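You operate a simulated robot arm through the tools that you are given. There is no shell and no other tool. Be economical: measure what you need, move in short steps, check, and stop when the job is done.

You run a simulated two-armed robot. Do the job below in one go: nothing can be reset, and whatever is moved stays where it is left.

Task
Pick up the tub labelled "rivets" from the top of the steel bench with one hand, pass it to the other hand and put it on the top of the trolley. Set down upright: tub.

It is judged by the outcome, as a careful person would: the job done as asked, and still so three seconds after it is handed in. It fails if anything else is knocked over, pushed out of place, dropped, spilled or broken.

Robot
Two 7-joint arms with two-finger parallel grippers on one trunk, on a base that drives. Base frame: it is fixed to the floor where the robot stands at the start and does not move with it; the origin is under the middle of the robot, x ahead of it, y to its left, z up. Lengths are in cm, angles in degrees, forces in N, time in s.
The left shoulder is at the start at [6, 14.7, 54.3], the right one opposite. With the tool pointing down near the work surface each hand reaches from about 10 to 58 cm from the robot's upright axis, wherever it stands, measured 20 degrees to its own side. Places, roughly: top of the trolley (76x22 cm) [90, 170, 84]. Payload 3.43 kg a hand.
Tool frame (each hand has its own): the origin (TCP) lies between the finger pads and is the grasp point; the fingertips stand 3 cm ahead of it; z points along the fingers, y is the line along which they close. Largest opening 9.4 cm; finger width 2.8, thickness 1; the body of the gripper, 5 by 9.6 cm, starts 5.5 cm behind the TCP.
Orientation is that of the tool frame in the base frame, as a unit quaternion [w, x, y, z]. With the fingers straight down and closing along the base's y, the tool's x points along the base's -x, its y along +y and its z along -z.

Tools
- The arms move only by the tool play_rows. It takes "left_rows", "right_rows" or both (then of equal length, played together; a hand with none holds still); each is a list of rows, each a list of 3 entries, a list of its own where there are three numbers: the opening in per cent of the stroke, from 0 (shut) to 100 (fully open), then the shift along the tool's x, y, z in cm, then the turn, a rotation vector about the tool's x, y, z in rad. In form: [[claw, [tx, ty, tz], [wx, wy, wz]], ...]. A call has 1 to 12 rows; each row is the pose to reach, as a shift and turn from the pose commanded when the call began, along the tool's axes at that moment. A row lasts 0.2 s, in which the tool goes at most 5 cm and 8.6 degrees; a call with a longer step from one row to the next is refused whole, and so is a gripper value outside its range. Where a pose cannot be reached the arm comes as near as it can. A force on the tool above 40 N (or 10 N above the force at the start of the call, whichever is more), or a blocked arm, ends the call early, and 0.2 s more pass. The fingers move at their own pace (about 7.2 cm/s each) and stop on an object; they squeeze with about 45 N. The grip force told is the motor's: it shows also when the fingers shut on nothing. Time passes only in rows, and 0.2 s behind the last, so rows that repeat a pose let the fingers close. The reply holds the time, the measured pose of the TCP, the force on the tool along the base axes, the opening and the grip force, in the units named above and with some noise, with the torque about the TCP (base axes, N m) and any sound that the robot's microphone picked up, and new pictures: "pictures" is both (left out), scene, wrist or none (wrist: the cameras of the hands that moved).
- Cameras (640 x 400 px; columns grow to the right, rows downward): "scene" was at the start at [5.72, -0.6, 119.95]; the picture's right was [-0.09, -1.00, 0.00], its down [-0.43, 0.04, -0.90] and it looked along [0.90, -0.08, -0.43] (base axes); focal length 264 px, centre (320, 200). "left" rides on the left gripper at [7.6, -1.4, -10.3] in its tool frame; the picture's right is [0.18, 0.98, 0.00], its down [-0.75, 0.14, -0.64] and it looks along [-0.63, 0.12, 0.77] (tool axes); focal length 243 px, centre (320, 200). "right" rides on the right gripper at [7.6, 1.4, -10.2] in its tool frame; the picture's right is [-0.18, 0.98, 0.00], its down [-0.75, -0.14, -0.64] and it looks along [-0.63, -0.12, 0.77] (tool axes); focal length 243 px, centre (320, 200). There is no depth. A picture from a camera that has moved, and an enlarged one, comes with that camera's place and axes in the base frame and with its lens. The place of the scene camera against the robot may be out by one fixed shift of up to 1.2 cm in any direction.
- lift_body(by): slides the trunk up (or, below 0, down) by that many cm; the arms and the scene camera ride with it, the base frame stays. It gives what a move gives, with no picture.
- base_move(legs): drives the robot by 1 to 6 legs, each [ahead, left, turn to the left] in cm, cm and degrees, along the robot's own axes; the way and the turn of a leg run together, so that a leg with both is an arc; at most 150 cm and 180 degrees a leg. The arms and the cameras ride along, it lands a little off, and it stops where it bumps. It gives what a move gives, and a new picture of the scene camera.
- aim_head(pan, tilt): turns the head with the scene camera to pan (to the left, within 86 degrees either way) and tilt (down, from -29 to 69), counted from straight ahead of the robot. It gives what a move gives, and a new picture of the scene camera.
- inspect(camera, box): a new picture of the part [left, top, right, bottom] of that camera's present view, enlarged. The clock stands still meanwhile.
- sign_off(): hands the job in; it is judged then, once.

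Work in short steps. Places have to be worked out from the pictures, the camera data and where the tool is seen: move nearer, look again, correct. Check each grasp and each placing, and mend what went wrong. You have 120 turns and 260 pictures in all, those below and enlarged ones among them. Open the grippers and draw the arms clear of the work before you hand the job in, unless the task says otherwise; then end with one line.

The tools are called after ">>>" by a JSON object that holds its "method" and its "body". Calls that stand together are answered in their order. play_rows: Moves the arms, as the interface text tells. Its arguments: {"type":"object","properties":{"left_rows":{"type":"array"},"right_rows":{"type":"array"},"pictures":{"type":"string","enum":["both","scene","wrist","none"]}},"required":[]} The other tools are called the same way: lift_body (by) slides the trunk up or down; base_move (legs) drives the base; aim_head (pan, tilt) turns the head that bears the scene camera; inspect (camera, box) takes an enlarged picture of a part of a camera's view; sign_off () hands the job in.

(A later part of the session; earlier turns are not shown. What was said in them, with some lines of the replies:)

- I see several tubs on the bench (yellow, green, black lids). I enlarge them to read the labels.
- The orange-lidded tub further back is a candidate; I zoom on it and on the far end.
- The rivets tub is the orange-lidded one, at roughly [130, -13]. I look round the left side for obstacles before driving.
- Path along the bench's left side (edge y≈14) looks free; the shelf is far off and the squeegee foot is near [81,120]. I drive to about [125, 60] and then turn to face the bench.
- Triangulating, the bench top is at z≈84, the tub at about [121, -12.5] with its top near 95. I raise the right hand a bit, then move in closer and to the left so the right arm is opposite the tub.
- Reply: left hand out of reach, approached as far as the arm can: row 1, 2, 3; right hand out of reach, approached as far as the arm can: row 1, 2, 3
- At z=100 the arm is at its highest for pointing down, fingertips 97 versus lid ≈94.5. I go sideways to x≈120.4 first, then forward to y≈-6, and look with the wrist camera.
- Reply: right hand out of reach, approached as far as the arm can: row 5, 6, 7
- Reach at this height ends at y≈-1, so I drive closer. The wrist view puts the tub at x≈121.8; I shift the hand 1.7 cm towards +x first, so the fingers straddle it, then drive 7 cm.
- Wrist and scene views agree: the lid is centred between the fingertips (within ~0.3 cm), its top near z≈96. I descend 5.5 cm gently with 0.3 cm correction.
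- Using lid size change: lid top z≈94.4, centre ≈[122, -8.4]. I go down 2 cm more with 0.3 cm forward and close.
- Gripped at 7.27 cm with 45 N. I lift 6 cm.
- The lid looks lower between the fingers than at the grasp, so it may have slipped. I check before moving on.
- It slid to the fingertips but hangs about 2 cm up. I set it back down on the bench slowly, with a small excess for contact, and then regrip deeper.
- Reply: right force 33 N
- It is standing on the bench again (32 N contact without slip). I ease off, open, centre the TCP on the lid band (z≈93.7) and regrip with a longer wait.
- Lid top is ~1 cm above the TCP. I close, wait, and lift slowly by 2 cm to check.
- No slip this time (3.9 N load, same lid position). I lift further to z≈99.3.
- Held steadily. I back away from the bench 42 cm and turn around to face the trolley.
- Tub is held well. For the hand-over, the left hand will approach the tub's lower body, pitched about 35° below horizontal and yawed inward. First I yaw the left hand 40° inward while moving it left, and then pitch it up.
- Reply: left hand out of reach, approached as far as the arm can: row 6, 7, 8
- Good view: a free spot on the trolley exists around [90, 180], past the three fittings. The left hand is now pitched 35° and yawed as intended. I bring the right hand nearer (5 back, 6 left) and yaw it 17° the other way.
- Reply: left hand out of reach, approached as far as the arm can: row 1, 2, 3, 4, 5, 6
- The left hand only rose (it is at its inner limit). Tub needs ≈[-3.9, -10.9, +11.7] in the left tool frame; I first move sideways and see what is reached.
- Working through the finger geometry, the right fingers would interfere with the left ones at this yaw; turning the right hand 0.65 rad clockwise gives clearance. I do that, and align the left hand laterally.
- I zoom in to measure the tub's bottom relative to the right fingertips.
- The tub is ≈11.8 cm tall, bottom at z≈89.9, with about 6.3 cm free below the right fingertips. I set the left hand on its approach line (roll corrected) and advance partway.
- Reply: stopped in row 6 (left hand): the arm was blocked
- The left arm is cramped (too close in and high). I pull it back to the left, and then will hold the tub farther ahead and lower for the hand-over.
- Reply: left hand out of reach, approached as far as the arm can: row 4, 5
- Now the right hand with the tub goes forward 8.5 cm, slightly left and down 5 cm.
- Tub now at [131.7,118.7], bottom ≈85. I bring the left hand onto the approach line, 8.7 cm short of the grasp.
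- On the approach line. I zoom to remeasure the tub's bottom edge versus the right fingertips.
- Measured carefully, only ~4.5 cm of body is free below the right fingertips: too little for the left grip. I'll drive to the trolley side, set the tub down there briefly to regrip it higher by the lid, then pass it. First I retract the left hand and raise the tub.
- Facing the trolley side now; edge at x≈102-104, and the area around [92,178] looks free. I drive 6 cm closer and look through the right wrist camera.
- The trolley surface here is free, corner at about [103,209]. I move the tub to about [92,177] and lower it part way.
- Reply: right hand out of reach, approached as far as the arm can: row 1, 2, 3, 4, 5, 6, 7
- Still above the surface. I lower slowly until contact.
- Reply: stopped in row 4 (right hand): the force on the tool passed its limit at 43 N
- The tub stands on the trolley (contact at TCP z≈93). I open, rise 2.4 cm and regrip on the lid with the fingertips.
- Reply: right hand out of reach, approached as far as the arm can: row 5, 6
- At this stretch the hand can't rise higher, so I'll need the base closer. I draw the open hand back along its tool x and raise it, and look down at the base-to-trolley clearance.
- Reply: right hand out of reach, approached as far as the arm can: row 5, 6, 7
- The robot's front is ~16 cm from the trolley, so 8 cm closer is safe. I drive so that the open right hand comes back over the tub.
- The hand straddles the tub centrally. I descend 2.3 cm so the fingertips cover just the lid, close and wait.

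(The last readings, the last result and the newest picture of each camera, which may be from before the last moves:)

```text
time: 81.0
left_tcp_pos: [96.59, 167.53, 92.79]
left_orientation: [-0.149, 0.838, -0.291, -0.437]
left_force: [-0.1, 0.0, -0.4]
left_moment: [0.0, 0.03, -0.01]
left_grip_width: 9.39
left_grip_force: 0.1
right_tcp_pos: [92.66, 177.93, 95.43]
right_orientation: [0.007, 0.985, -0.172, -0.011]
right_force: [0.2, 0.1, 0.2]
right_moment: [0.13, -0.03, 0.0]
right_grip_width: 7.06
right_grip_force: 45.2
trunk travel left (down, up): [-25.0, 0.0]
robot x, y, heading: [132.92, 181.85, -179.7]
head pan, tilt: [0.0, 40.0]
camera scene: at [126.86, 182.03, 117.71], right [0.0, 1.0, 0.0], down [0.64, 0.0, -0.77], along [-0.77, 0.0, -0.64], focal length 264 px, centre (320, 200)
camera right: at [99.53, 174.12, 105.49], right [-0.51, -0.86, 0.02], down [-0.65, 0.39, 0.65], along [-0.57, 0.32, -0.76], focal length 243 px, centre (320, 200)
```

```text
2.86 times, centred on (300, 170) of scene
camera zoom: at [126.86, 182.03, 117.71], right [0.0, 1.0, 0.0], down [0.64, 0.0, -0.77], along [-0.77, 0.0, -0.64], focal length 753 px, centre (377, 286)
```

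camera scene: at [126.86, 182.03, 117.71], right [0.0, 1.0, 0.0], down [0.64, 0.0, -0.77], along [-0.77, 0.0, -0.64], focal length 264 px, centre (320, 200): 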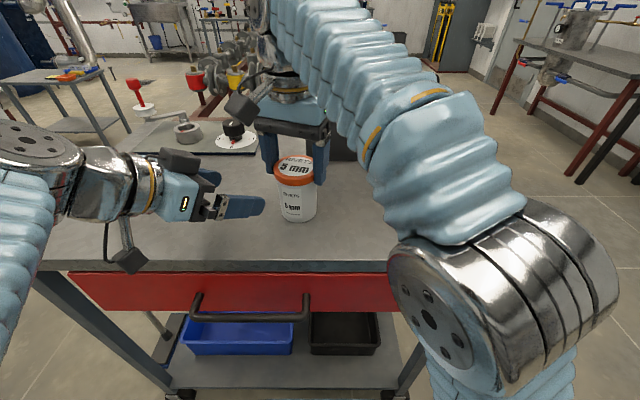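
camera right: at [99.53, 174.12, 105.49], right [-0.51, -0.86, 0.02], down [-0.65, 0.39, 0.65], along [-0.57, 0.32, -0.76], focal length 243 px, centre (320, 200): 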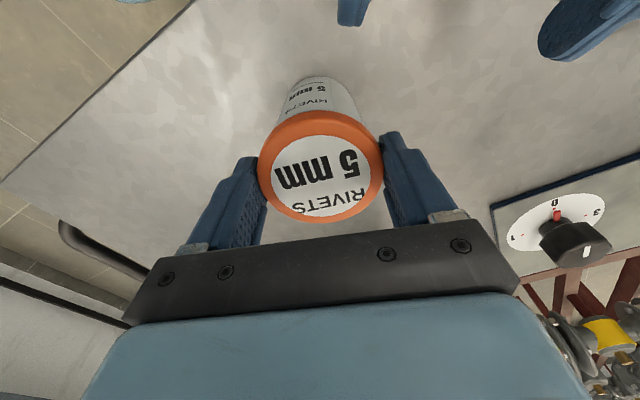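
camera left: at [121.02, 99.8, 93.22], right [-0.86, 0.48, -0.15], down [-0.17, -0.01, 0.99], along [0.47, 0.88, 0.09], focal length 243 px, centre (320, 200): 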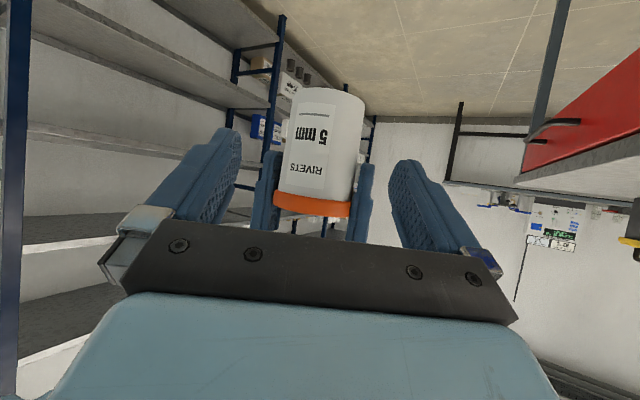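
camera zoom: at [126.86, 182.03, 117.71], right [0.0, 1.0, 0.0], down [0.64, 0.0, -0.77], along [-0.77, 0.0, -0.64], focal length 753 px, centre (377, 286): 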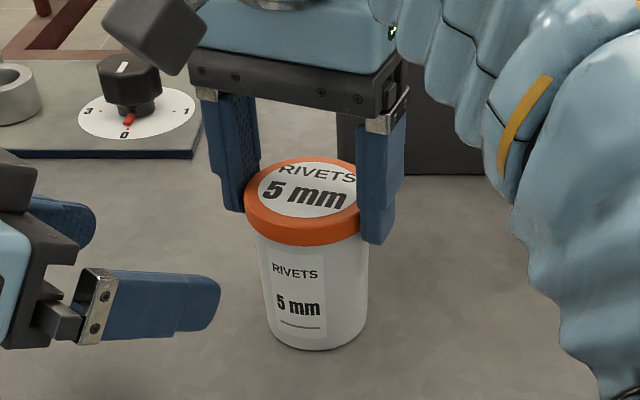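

Ideal grip: fingertips end at the lid's lower rim. I lift 2.5 cm and check.

>>> {"method": "play_rows", "body": {"right_rows": [[0, [0, 0, -0.5], [0, 0, 0]], [0, [0, 0, -1], [0, 0, 0]], [0, [0, 0, -1.5], [0, 0, 0]], [0, [0, 0, -2], [0, 0, 0]], [0, [0, 0, -2.4], [0, 0, 0]], [0, [0, 0, -2.4], [0, 0, 0]]], "left_rows": [[100, [0, -1, 0], [0, 0, 0]], [100, [0, -2, 0], [0, 0, 0]], [100, [0, -3, 0], [0, 0, 0]], [100, [0, -4, 0], [0, 0, 0]], [100, [0, -5, 0], [0, 0, 0]], [100, [0, -5.7, 0], [0, 0, 0]]]}}

```text
time: 82.3
left_tcp_pos: [100.33, 172.08, 92.8]
left_orientation: [-0.149, 0.838, -0.291, -0.437]
left_force: [-0.7, -0.1, -0.5]
left_moment: [0.01, -0.01, 0.01]
left_grip_width: 9.41
left_grip_force: 0.1
right_tcp_pos: [92.7, 178.02, 97.66]
right_orientation: [0.006, 0.985, -0.173, -0.011]
right_force: [0.0, -0.1, -2.9]
right_moment: [-0.01, -0.01, 0.03]
right_grip_width: 7.06
right_grip_force: 44.9
trunk travel left (down, up): [-25.0, 0.0]
robot x, y, heading: [133.24, 181.72, -179.7]
head pan, tilt: [0.0, 40.0]
camera scene: at [126.85, 182.04, 117.71], right [0.0, 1.0, 0.0], down [0.64, 0.0, -0.77], along [-0.77, 0.0, -0.64], focal length 264 px, centre (320, 200)
camera right: at [99.55, 174.18, 107.75], right [-0.51, -0.86, 0.02], down [-0.64, 0.4, 0.65], along [-0.57, 0.32, -0.76], focal length 243 px, centre (320, 200)
camera left: at [111.02, 165.18, 92.43], right [-0.52, -0.84, -0.15], down [-0.01, -0.16, 0.99], along [-0.85, 0.52, 0.08], focal length 243 px, centre (320, 200)
```

scene: 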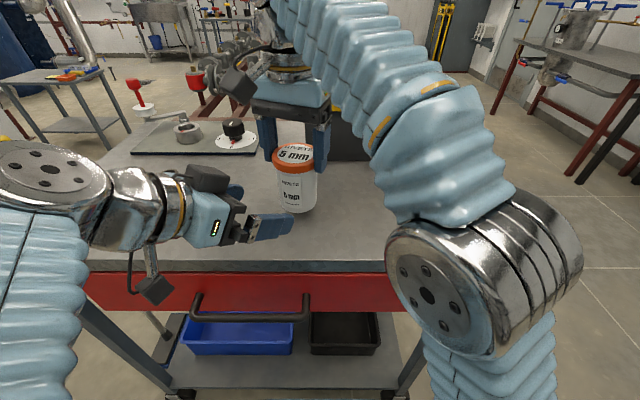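
right: 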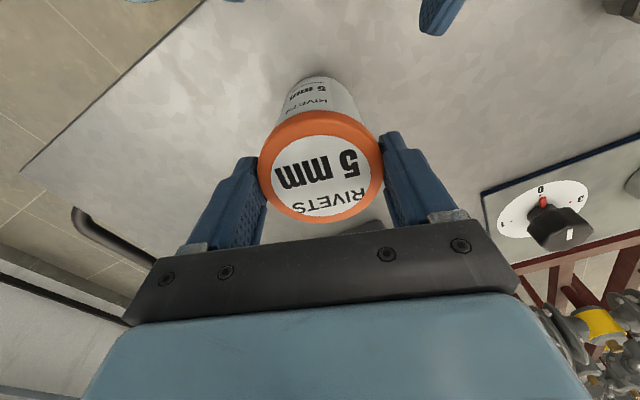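
left: 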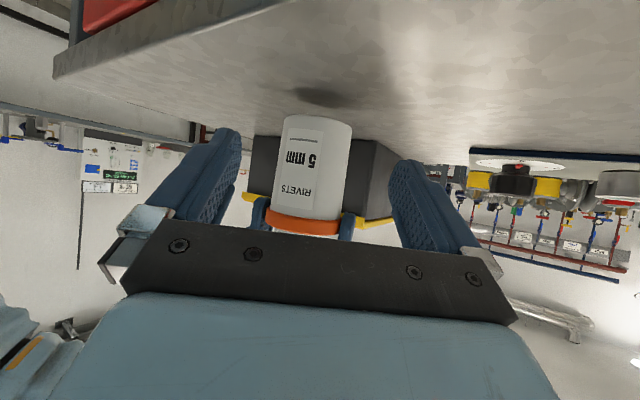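

No slip; the left hand is centred. I now align in height and advance partway along the approach line.

>>> {"method": "play_rows", "body": {"left_rows": [[100, [-1.2, 0, 0], [0, 0, 0]], [100, [-2.4, 0, 0], [0, 0, 0]], [100, [-3.3, 0, 0.5], [0, 0, 0]], [100, [-3.3, 0, 1.5], [0, 0, 0]], [100, [-3.3, 0, 3], [0, 0, 0]], [100, [-3.3, 0, 4.5], [0, 0, 0]], [100, [-3.3, 0, 4.5], [0, 0, 0]]]}}

>>> {"method": "inspect", "body": {"camera": "scene", "box": [200, 100, 360, 240]}}

```text
time: 84.0
left_tcp_pos: [95.74, 175.53, 92.81]
left_orientation: [-0.149, 0.838, -0.291, -0.438]
left_force: [-1.2, -0.4, 0.5]
left_moment: [0.0, 0.01, -0.02]
left_grip_width: 9.39
left_grip_force: 0.0
right_tcp_pos: [92.62, 177.95, 97.74]
right_orientation: [0.007, 0.985, -0.172, -0.012]
right_force: [-0.9, 0.5, -2.4]
right_moment: [0.03, 0.0, 0.01]
right_grip_width: 7.06
right_grip_force: 45.0
trunk travel left (down, up): [-25.0, 0.0]
robot x, y, heading: [132.64, 182.14, -179.7]
head pan, tilt: [0.0, 40.0]
camera scene: at [126.84, 182.03, 117.71], right [0.0, 1.0, 0.0], down [0.64, 0.0, -0.77], along [-0.77, 0.0, -0.64], focal length 264 px, centre (320, 200)
camera left: at [106.54, 168.63, 92.58], right [-0.52, -0.84, -0.14], down [-0.01, -0.16, 0.99], along [-0.85, 0.52, 0.08], focal length 243 px, centre (320, 200)
```

scene: 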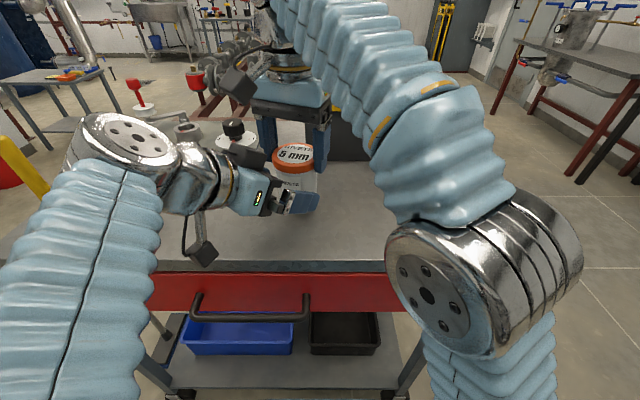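
left: 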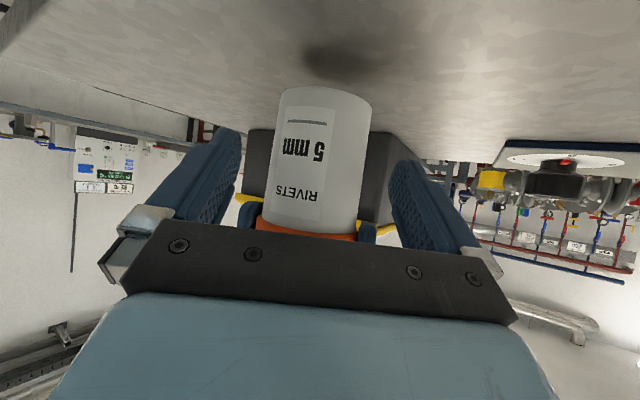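

```text
2.86 times, centred on (280, 170) of scene
camera zoom: at [126.84, 182.03, 117.71], right [0.0, 1.0, 0.0], down [0.64, 0.0, -0.77], along [-0.77, 0.0, -0.64], focal length 753 px, centre (434, 286)
```

zoom: 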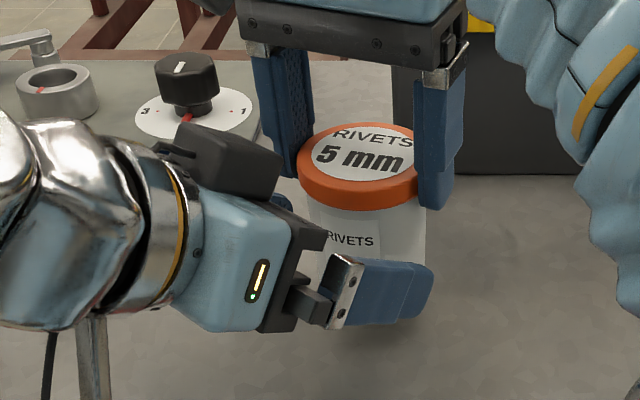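

Alignment is good. I advance the last 3.5 cm and close the left hand on the body.

>>> {"method": "play_rows", "body": {"left_rows": [[100, [0, 0, 1], [0, 0, 0]], [100, [0, 0, 2], [0, 0, 0]], [100, [0, 0, 3], [0, 0, 0]], [100, [0, 0, 3.5], [0, 0, 0]], [100, [0, 0, 3.5], [0, 0, 0]]]}}

>>> {"method": "inspect", "body": {"camera": "scene", "box": [200, 100, 360, 240]}}

```text
time: 85.2
left_tcp_pos: [93.33, 177.04, 90.81]
left_orientation: [-0.148, 0.838, -0.291, -0.437]
left_force: [0.0, 0.3, -0.5]
left_moment: [-0.01, 0.0, 0.04]
left_grip_width: 9.41
left_grip_force: 0.1
right_tcp_pos: [92.63, 177.94, 97.68]
right_orientation: [0.005, 0.985, -0.172, -0.011]
right_force: [-0.6, -0.2, -3.1]
right_moment: [0.01, 0.0, -0.02]
right_grip_width: 7.07
right_grip_force: 45.5
trunk travel left (down, up): [-25.0, 0.0]
robot x, y, heading: [133.1, 182.01, -179.6]
head pan, tilt: [0.0, 40.0]
camera scene: at [126.85, 182.03, 117.71], right [0.0, 1.0, 0.0], down [0.64, 0.0, -0.77], along [-0.77, 0.0, -0.64], focal length 264 px, centre (320, 200)
camera left: at [104.21, 170.34, 90.54], right [-0.52, -0.84, -0.15], down [-0.01, -0.16, 0.99], along [-0.85, 0.52, 0.08], focal length 243 px, centre (320, 200)
```

scene: 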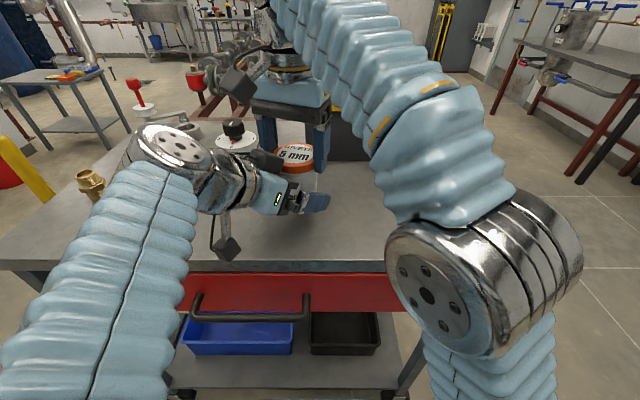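
left: 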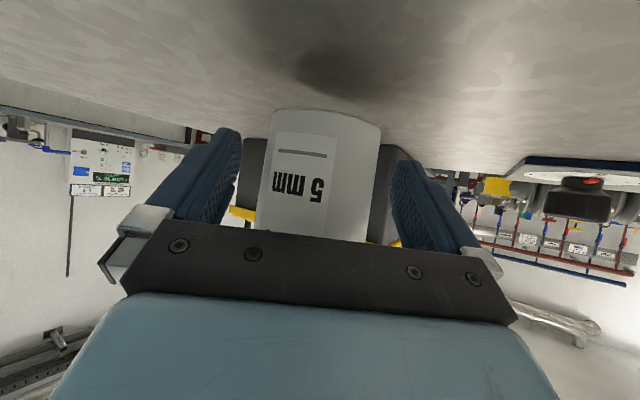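

```text
2.86 times, centred on (280, 170) of scene
camera zoom: at [126.85, 182.03, 117.71], right [0.0, 1.0, 0.0], down [0.64, 0.0, -0.77], along [-0.77, 0.0, -0.64], focal length 753 px, centre (434, 286)
```

zoom: 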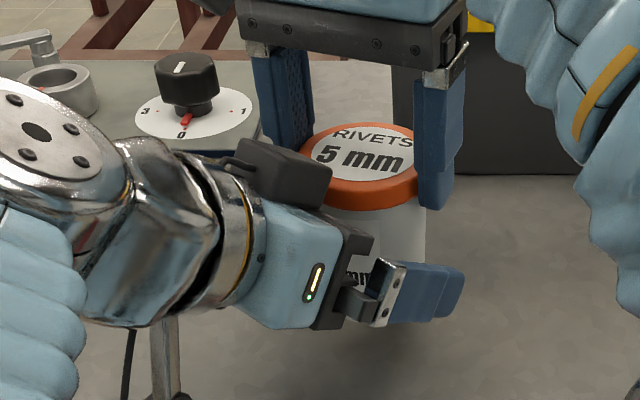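

Now I close the left hand on the tub's body.

>>> {"method": "play_rows", "body": {"left_rows": [[0, [0, 0, 0], [0, 0, 0]], [0, [0, 0, 0], [0, 0, 0]], [0, [0, 0, 0], [0, 0, 0]], [0, [0, 0, 0], [0, 0, 0]], [0, [0, 0, 0], [0, 0, 0]]]}}

>>> {"method": "inspect", "body": {"camera": "scene", "box": [200, 100, 360, 240]}}

```text
time: 86.3
left_tcp_pos: [93.36, 177.12, 90.78]
left_orientation: [-0.149, 0.838, -0.291, -0.437]
left_force: [0.5, 4.0, 0.7]
left_moment: [-0.13, 0.01, 0.15]
left_grip_width: 7.26
left_grip_force: 44.8
right_tcp_pos: [92.56, 177.95, 97.81]
right_orientation: [0.007, 0.985, -0.173, -0.011]
right_force: [-0.2, -1.9, -0.3]
right_moment: [-0.04, -0.03, -0.17]
right_grip_width: 7.05
right_grip_force: 44.8
trunk travel left (down, up): [-25.0, 0.0]
robot x, y, heading: [133.21, 182.02, -179.8]
head pan, tilt: [0.0, 40.0]
camera scene: at [126.85, 182.03, 117.71], right [0.0, 1.0, 0.0], down [0.64, 0.0, -0.77], along [-0.77, 0.0, -0.64], focal length 264 px, centre (320, 200)
camera left: at [104.23, 170.35, 90.55], right [-0.53, -0.84, -0.14], down [-0.01, -0.16, 0.99], along [-0.85, 0.52, 0.08], focal length 243 px, centre (320, 200)
```

scene: 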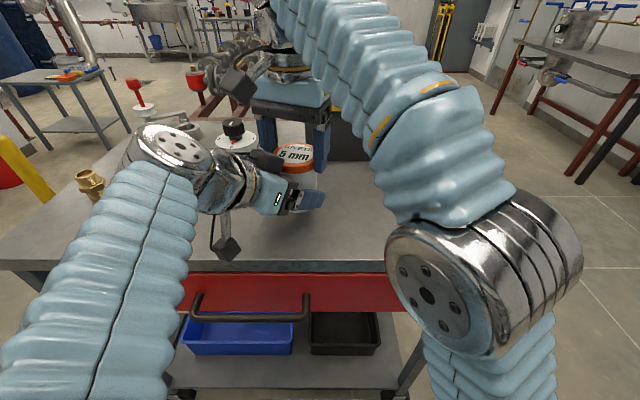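
left: 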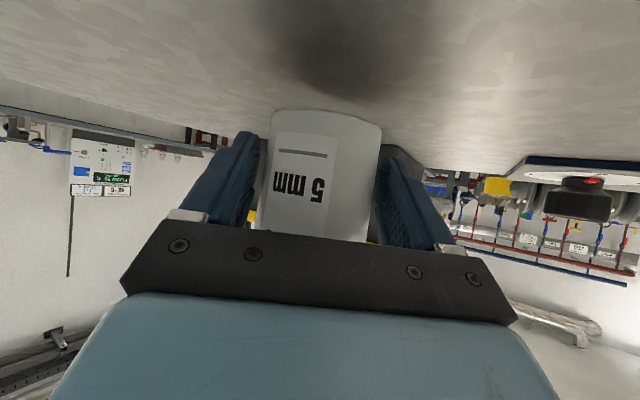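

```text
2.86 times, centred on (280, 170) of scene
camera zoom: at [126.85, 182.03, 117.71], right [0.0, 1.0, 0.0], down [0.64, 0.0, -0.77], along [-0.77, 0.0, -0.64], focal length 753 px, centre (434, 286)
```

zoom: 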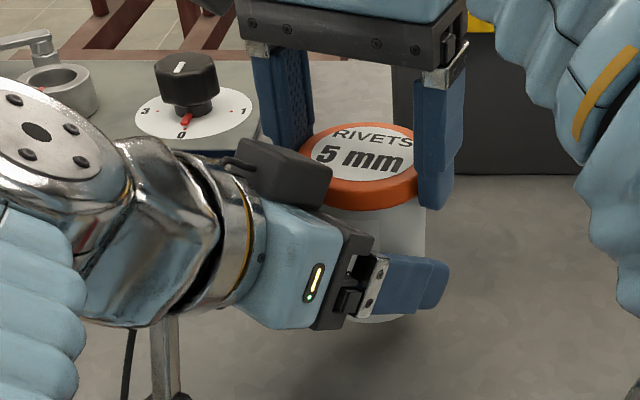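

Both hands hold the tub (left 45 N). I open the right hand and check that the left keeps it.

>>> {"method": "play_rows", "body": {"right_rows": [[100, [0, 0, 0], [0, 0, 0]], [100, [0, 0, 0], [0, 0, 0]], [100, [0, 0, -0.5], [0, 0, 0]], [100, [0, 0, -1.5], [0, 0, 0]], [100, [0, 0, -1.5], [0, 0, 0]]]}}

>>> {"method": "inspect", "body": {"camera": "scene", "box": [200, 100, 360, 240]}}

```text
time: 87.5
left_tcp_pos: [93.38, 177.14, 90.85]
left_orientation: [-0.148, 0.838, -0.292, -0.437]
left_force: [0.6, -0.6, -0.2]
left_moment: [-0.02, 0.0, 0.0]
left_grip_width: 7.25
left_grip_force: 45.0
right_tcp_pos: [93.09, 178.18, 97.96]
right_orientation: [0.007, 0.985, -0.172, -0.011]
right_force: [-0.8, -0.6, -0.1]
right_moment: [0.01, 0.02, -0.02]
right_grip_width: 9.39
right_grip_force: 0.0
right hand out of reach, approached as far as the arm can: row 3, 4, 5
trunk travel left (down, up): [-25.0, 0.0]
robot x, y, heading: [132.69, 182.13, -179.8]
head pan, tilt: [0.0, 40.0]
camera scene: at [126.85, 182.03, 117.71], right [0.0, 1.0, 0.0], down [0.64, 0.0, -0.77], along [-0.77, 0.0, -0.64], focal length 264 px, centre (320, 200)
camera right: at [100.04, 174.47, 108.04], right [-0.51, -0.86, 0.02], down [-0.64, 0.4, 0.65], along [-0.57, 0.32, -0.76], focal length 243 px, centre (320, 200)
```

scene: 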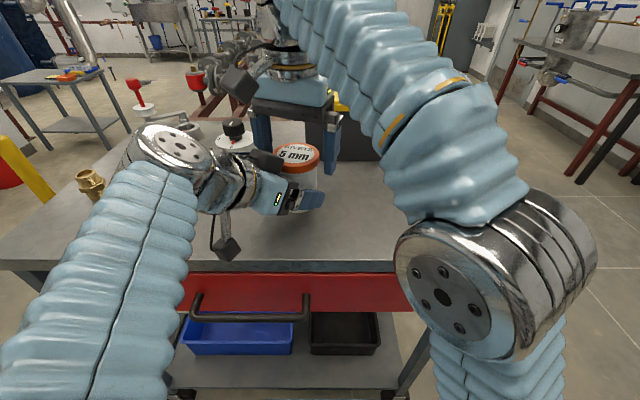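
right: 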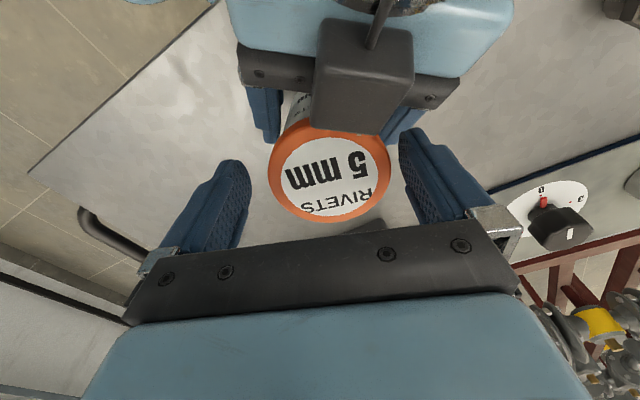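

```text
2.86 times, centred on (280, 170) of scene
camera zoom: at [126.85, 182.03, 117.71], right [0.0, 1.0, 0.0], down [0.64, 0.0, -0.77], along [-0.77, 0.0, -0.64], focal length 753 px, centre (434, 286)
```

zoom: 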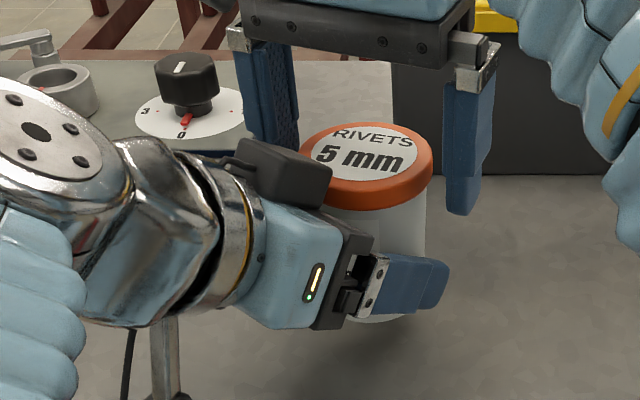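

The left hand alone holds it upright. I lower it vertically 2 cm towards the surface (lift was 2.25 cm).

>>> {"method": "play_rows", "body": {"left_rows": [[0, [0.33, 0, 0.23], [0, 0, 0]], [0, [0.65, 0, 0.46], [0, 0, 0]], [0, [0.98, 0, 0.69], [0, 0, 0]], [0, [1.31, 0, 0.92], [0, 0, 0]], [0, [1.64, 0, 1.15], [0, 0, 0]], [0, [1.64, 0, 1.15], [0, 0, 0]]]}}

```text
time: 89.0
left_tcp_pos: [93.47, 177.25, 88.79]
left_orientation: [-0.149, 0.837, -0.292, -0.438]
left_force: [-0.2, -1.1, 0.2]
left_moment: [-0.01, -0.01, -0.01]
left_grip_width: 7.25
left_grip_force: 45.1
right_tcp_pos: [93.02, 178.29, 98.05]
right_orientation: [0.007, 0.985, -0.173, -0.011]
right_force: [-0.2, -0.1, 0.4]
right_moment: [-0.03, 0.0, 0.0]
right_grip_width: 9.41
right_grip_force: 0.1
trunk travel left (down, up): [-25.0, 0.0]
robot x, y, heading: [132.9, 181.51, -179.7]
head pan, tilt: [0.0, 40.0]
camera scene: at [126.85, 182.03, 117.71], right [0.0, 1.0, 0.0], down [0.64, 0.0, -0.77], along [-0.77, 0.0, -0.64], focal length 264 px, centre (320, 200)
camera left: at [104.32, 170.34, 88.54], right [-0.52, -0.84, -0.14], down [-0.01, -0.16, 0.99], along [-0.85, 0.52, 0.08], focal length 243 px, centre (320, 200)
```

scene: 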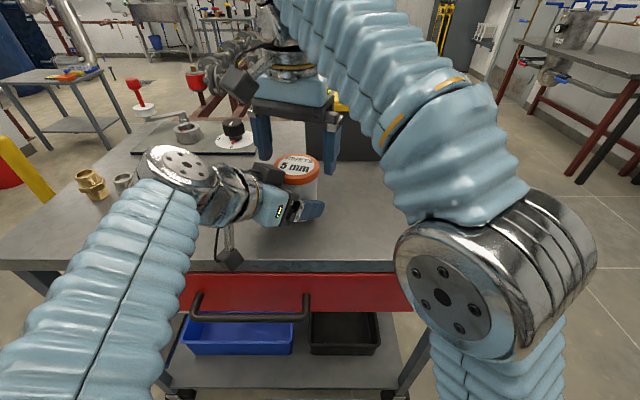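
left: 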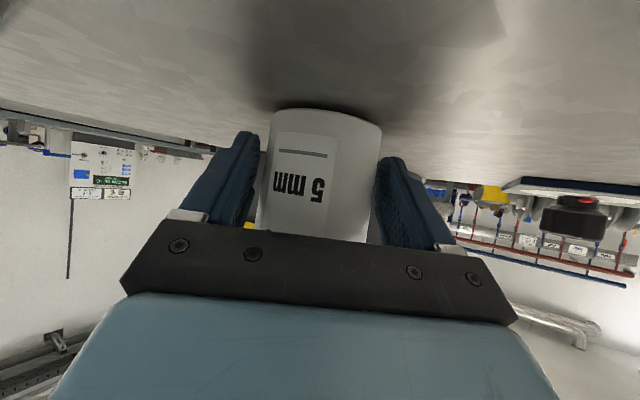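

Almost down. I lower a further 0.5 cm in small steps, watching for contact.

>>> {"method": "play_rows", "body": {"left_rows": [[0, [0.1, 0, 0.07], [0, 0, 0]], [0, [0.2, 0, 0.14], [0, 0, 0]], [0, [0.29, 0, 0.2], [0, 0, 0]], [0, [0.29, 0, 0.2], [0, 0, 0]]], "pictures": "wrist"}}

```text
time: 90.0
left_tcp_pos: [93.36, 177.22, 88.64]
left_orientation: [-0.149, 0.837, -0.291, -0.438]
left_force: [-0.6, 1.7, 7.5]
left_moment: [0.49, -0.12, 0.03]
left_grip_width: 7.25
left_grip_force: 45.1
right_tcp_pos: [93.09, 178.27, 98.08]
right_orientation: [0.007, 0.985, -0.173, -0.011]
right_force: [0.1, 0.2, 0.0]
right_moment: [0.01, -0.01, 0.01]
right_grip_width: 9.39
right_grip_force: 0.0
trunk travel left (down, up): [-25.0, 0.0]
robot x, y, heading: [132.85, 182.04, -179.7]
head pan, tilt: [0.0, 40.0]
camera left: at [104.32, 170.32, 88.29], right [-0.53, -0.84, -0.14], down [-0.01, -0.17, 0.99], along [-0.85, 0.52, 0.08], focal length 243 px, centre (320, 200)
```

left: 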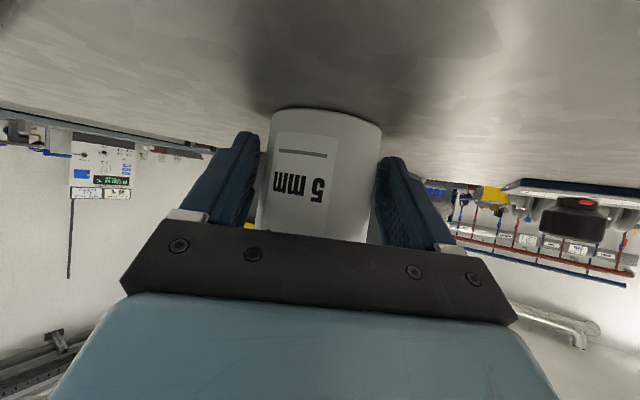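

Contact (7.5 N up). I open the left hand and withdraw along the approach line.

>>> {"method": "play_rows", "body": {"left_rows": [[100, [0, 0, 0], [0, 0, 0]], [100, [0, 0, 0], [0, 0, 0]], [100, [0, 0, -0.8], [0, 0, 0]], [100, [0, 0, -2], [0, 0, 0]], [100, [0, 0, -4], [0, 0, 0]], [100, [0, 0, -6], [0, 0, 0]], [100, [0, 0, -7], [0, 0, 0]], [100, [0, 0, -7], [0, 0, 0]]]}}

>>> {"method": "inspect", "body": {"camera": "scene", "box": [200, 100, 360, 240]}}

```text
time: 91.8
left_tcp_pos: [97.81, 173.54, 92.56]
left_orientation: [-0.149, 0.838, -0.292, -0.437]
left_force: [0.9, -0.2, 0.6]
left_moment: [0.0, 0.0, -0.03]
left_grip_width: 9.41
left_grip_force: 0.0
right_tcp_pos: [93.1, 178.27, 97.96]
right_orientation: [0.007, 0.985, -0.173, -0.012]
right_force: [0.0, 0.1, 0.5]
right_moment: [0.01, 0.02, 0.0]
right_grip_width: 9.41
right_grip_force: 0.0
trunk travel left (down, up): [-25.0, 0.0]
robot x, y, heading: [132.88, 181.95, -179.7]
head pan, tilt: [0.0, 40.0]
camera scene: at [126.87, 182.03, 117.71], right [0.0, 1.0, 0.0], down [0.64, 0.0, -0.77], along [-0.77, 0.0, -0.64], focal length 264 px, centre (320, 200)
camera left: at [108.73, 166.77, 92.25], right [-0.52, -0.84, -0.14], down [-0.01, -0.16, 0.99], along [-0.85, 0.52, 0.08], focal length 243 px, centre (320, 200)
```

scene: 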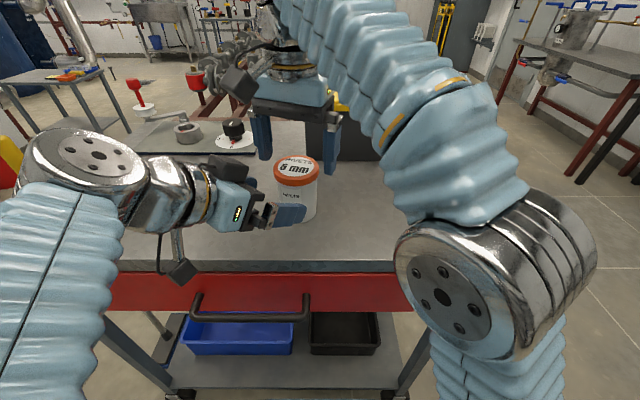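
left: 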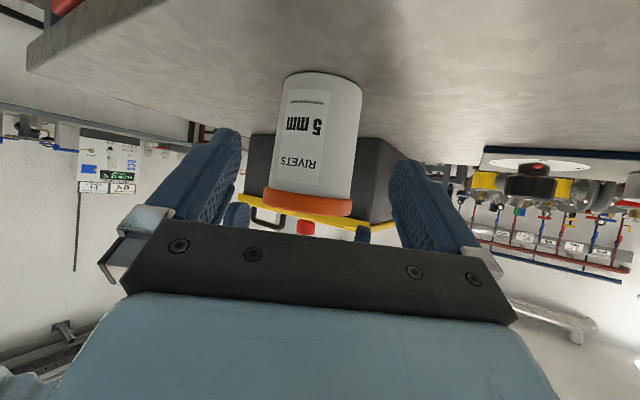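

```text
2.86 times, centred on (280, 170) of scene
camera zoom: at [126.87, 182.03, 117.71], right [0.0, 1.0, 0.0], down [0.64, 0.0, -0.77], along [-0.77, 0.0, -0.64], focal length 753 px, centre (434, 286)
```

zoom: 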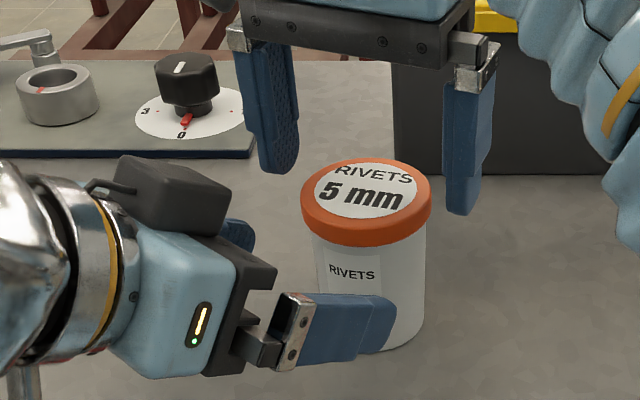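

The tub stands upright and free. I square the right hand's yaw so that it slides off straight, then back the base away.

>>> {"method": "play_rows", "body": {"right_rows": [[100, [0, 0, 0], [0, 0, -0.12]], [100, [0, 0, 0], [0, 0, -0.24]], [100, [0, 0, 0], [0, 0, -0.35]], [100, [0, 0, 0], [0, 0, -0.35]]]}}

```text
time: 92.8
left_tcp_pos: [97.85, 173.63, 92.48]
left_orientation: [-0.149, 0.838, -0.292, -0.436]
left_force: [0.4, -0.3, 0.1]
left_moment: [-0.01, 0.02, -0.04]
left_grip_width: 9.4
left_grip_force: 0.1
right_tcp_pos: [93.23, 178.2, 97.99]
right_orientation: [0.004, 1.0, 0.002, -0.011]
right_force: [1.2, 0.4, 0.2]
right_moment: [0.0, 0.02, 0.04]
right_grip_width: 9.39
right_grip_force: 0.1
trunk travel left (down, up): [-25.0, 0.0]
robot x, y, heading: [132.62, 181.75, -179.8]
head pan, tilt: [0.0, 40.0]
camera scene: at [126.86, 182.03, 117.71], right [0.0, 1.0, 0.0], down [0.64, 0.0, -0.77], along [-0.77, 0.0, -0.64], focal length 264 px, centre (320, 200)
camera right: at [101.03, 177.05, 107.99], right [-0.18, -0.98, 0.01], down [-0.74, 0.14, 0.66], along [-0.65, 0.11, -0.75], focal length 243 px, centre (320, 200)
```

scene: 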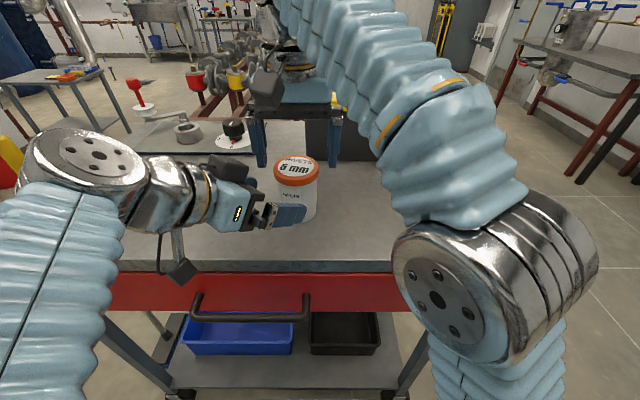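
right: 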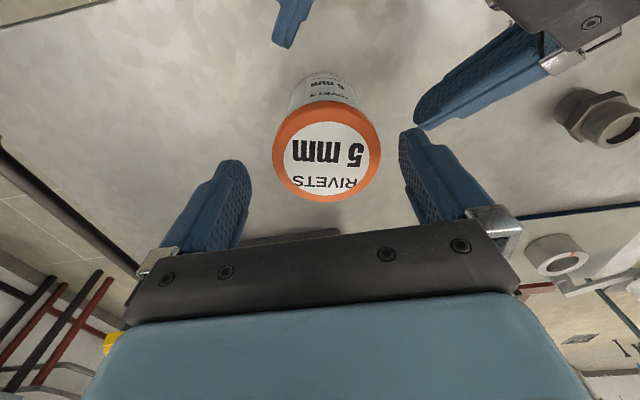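

Clear on both sides. I back the base straight off by 25 cm.

>>> {"method": "base_move", "body": {"legs": [[-6, 0, 0], [-22, 0, 0]]}}

>>> {"method": "inspect", "body": {"camera": "scene", "box": [180, 60, 440, 240]}}

```text
time: 95.0
left_tcp_pos: [125.98, 173.62, 92.52]
left_orientation: [-0.149, 0.838, -0.291, -0.437]
left_force: [-0.1, 0.5, 0.3]
left_moment: [0.0, -0.01, 0.01]
left_grip_width: 9.4
left_grip_force: 0.1
right_tcp_pos: [121.34, 178.36, 97.96]
right_orientation: [0.005, 1.0, 0.001, -0.013]
right_force: [-0.1, -0.9, -0.1]
right_moment: [0.02, 0.02, -0.01]
right_grip_width: 9.42
right_grip_force: 0.1
trunk travel left (down, up): [-25.0, 0.0]
robot x, y, heading: [160.54, 181.84, -179.9]
head pan, tilt: [0.0, 40.0]
camera scene: at [154.97, 182.12, 117.71], right [0.0, 1.0, 0.0], down [0.64, 0.0, -0.77], along [-0.77, 0.0, -0.64], focal length 264 px, centre (320, 200)
```

scene: 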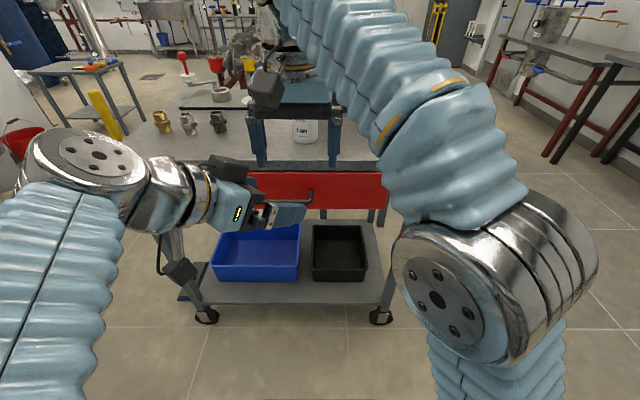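

```text
2.22 times, centred on (310, 150) of scene
camera zoom: at [154.97, 182.12, 117.71], right [0.0, 1.0, 0.0], down [0.64, 0.0, -0.77], along [-0.77, 0.0, -0.64], focal length 586 px, centre (342, 311)
```

zoom: 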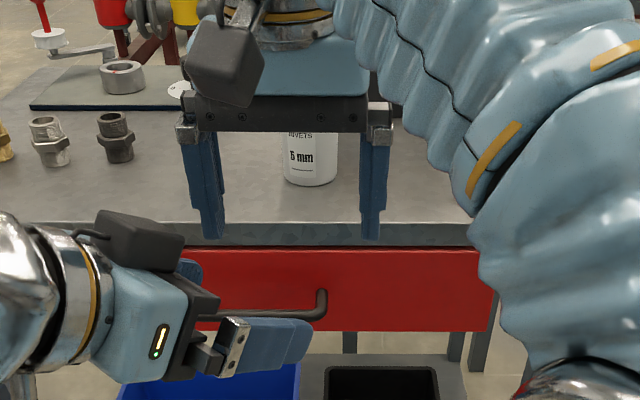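

The tub stands upright on the trolley, the fittings beside it are undisturbed, both grippers are open and the arms are clear. I hand in.

>>> {"method": "sign_off", "body": {}}

```text
The job is handed in.
```

The rivets tub is standing upright on top of the trolley. The right hand picked it up from the bench and passed it to the left, which set it down. On the way, the right hand's first lift slipped and was regripped. It also rested the tub briefly on the trolley to regrip it before the pass. Nothing else was seen to be disturbed.
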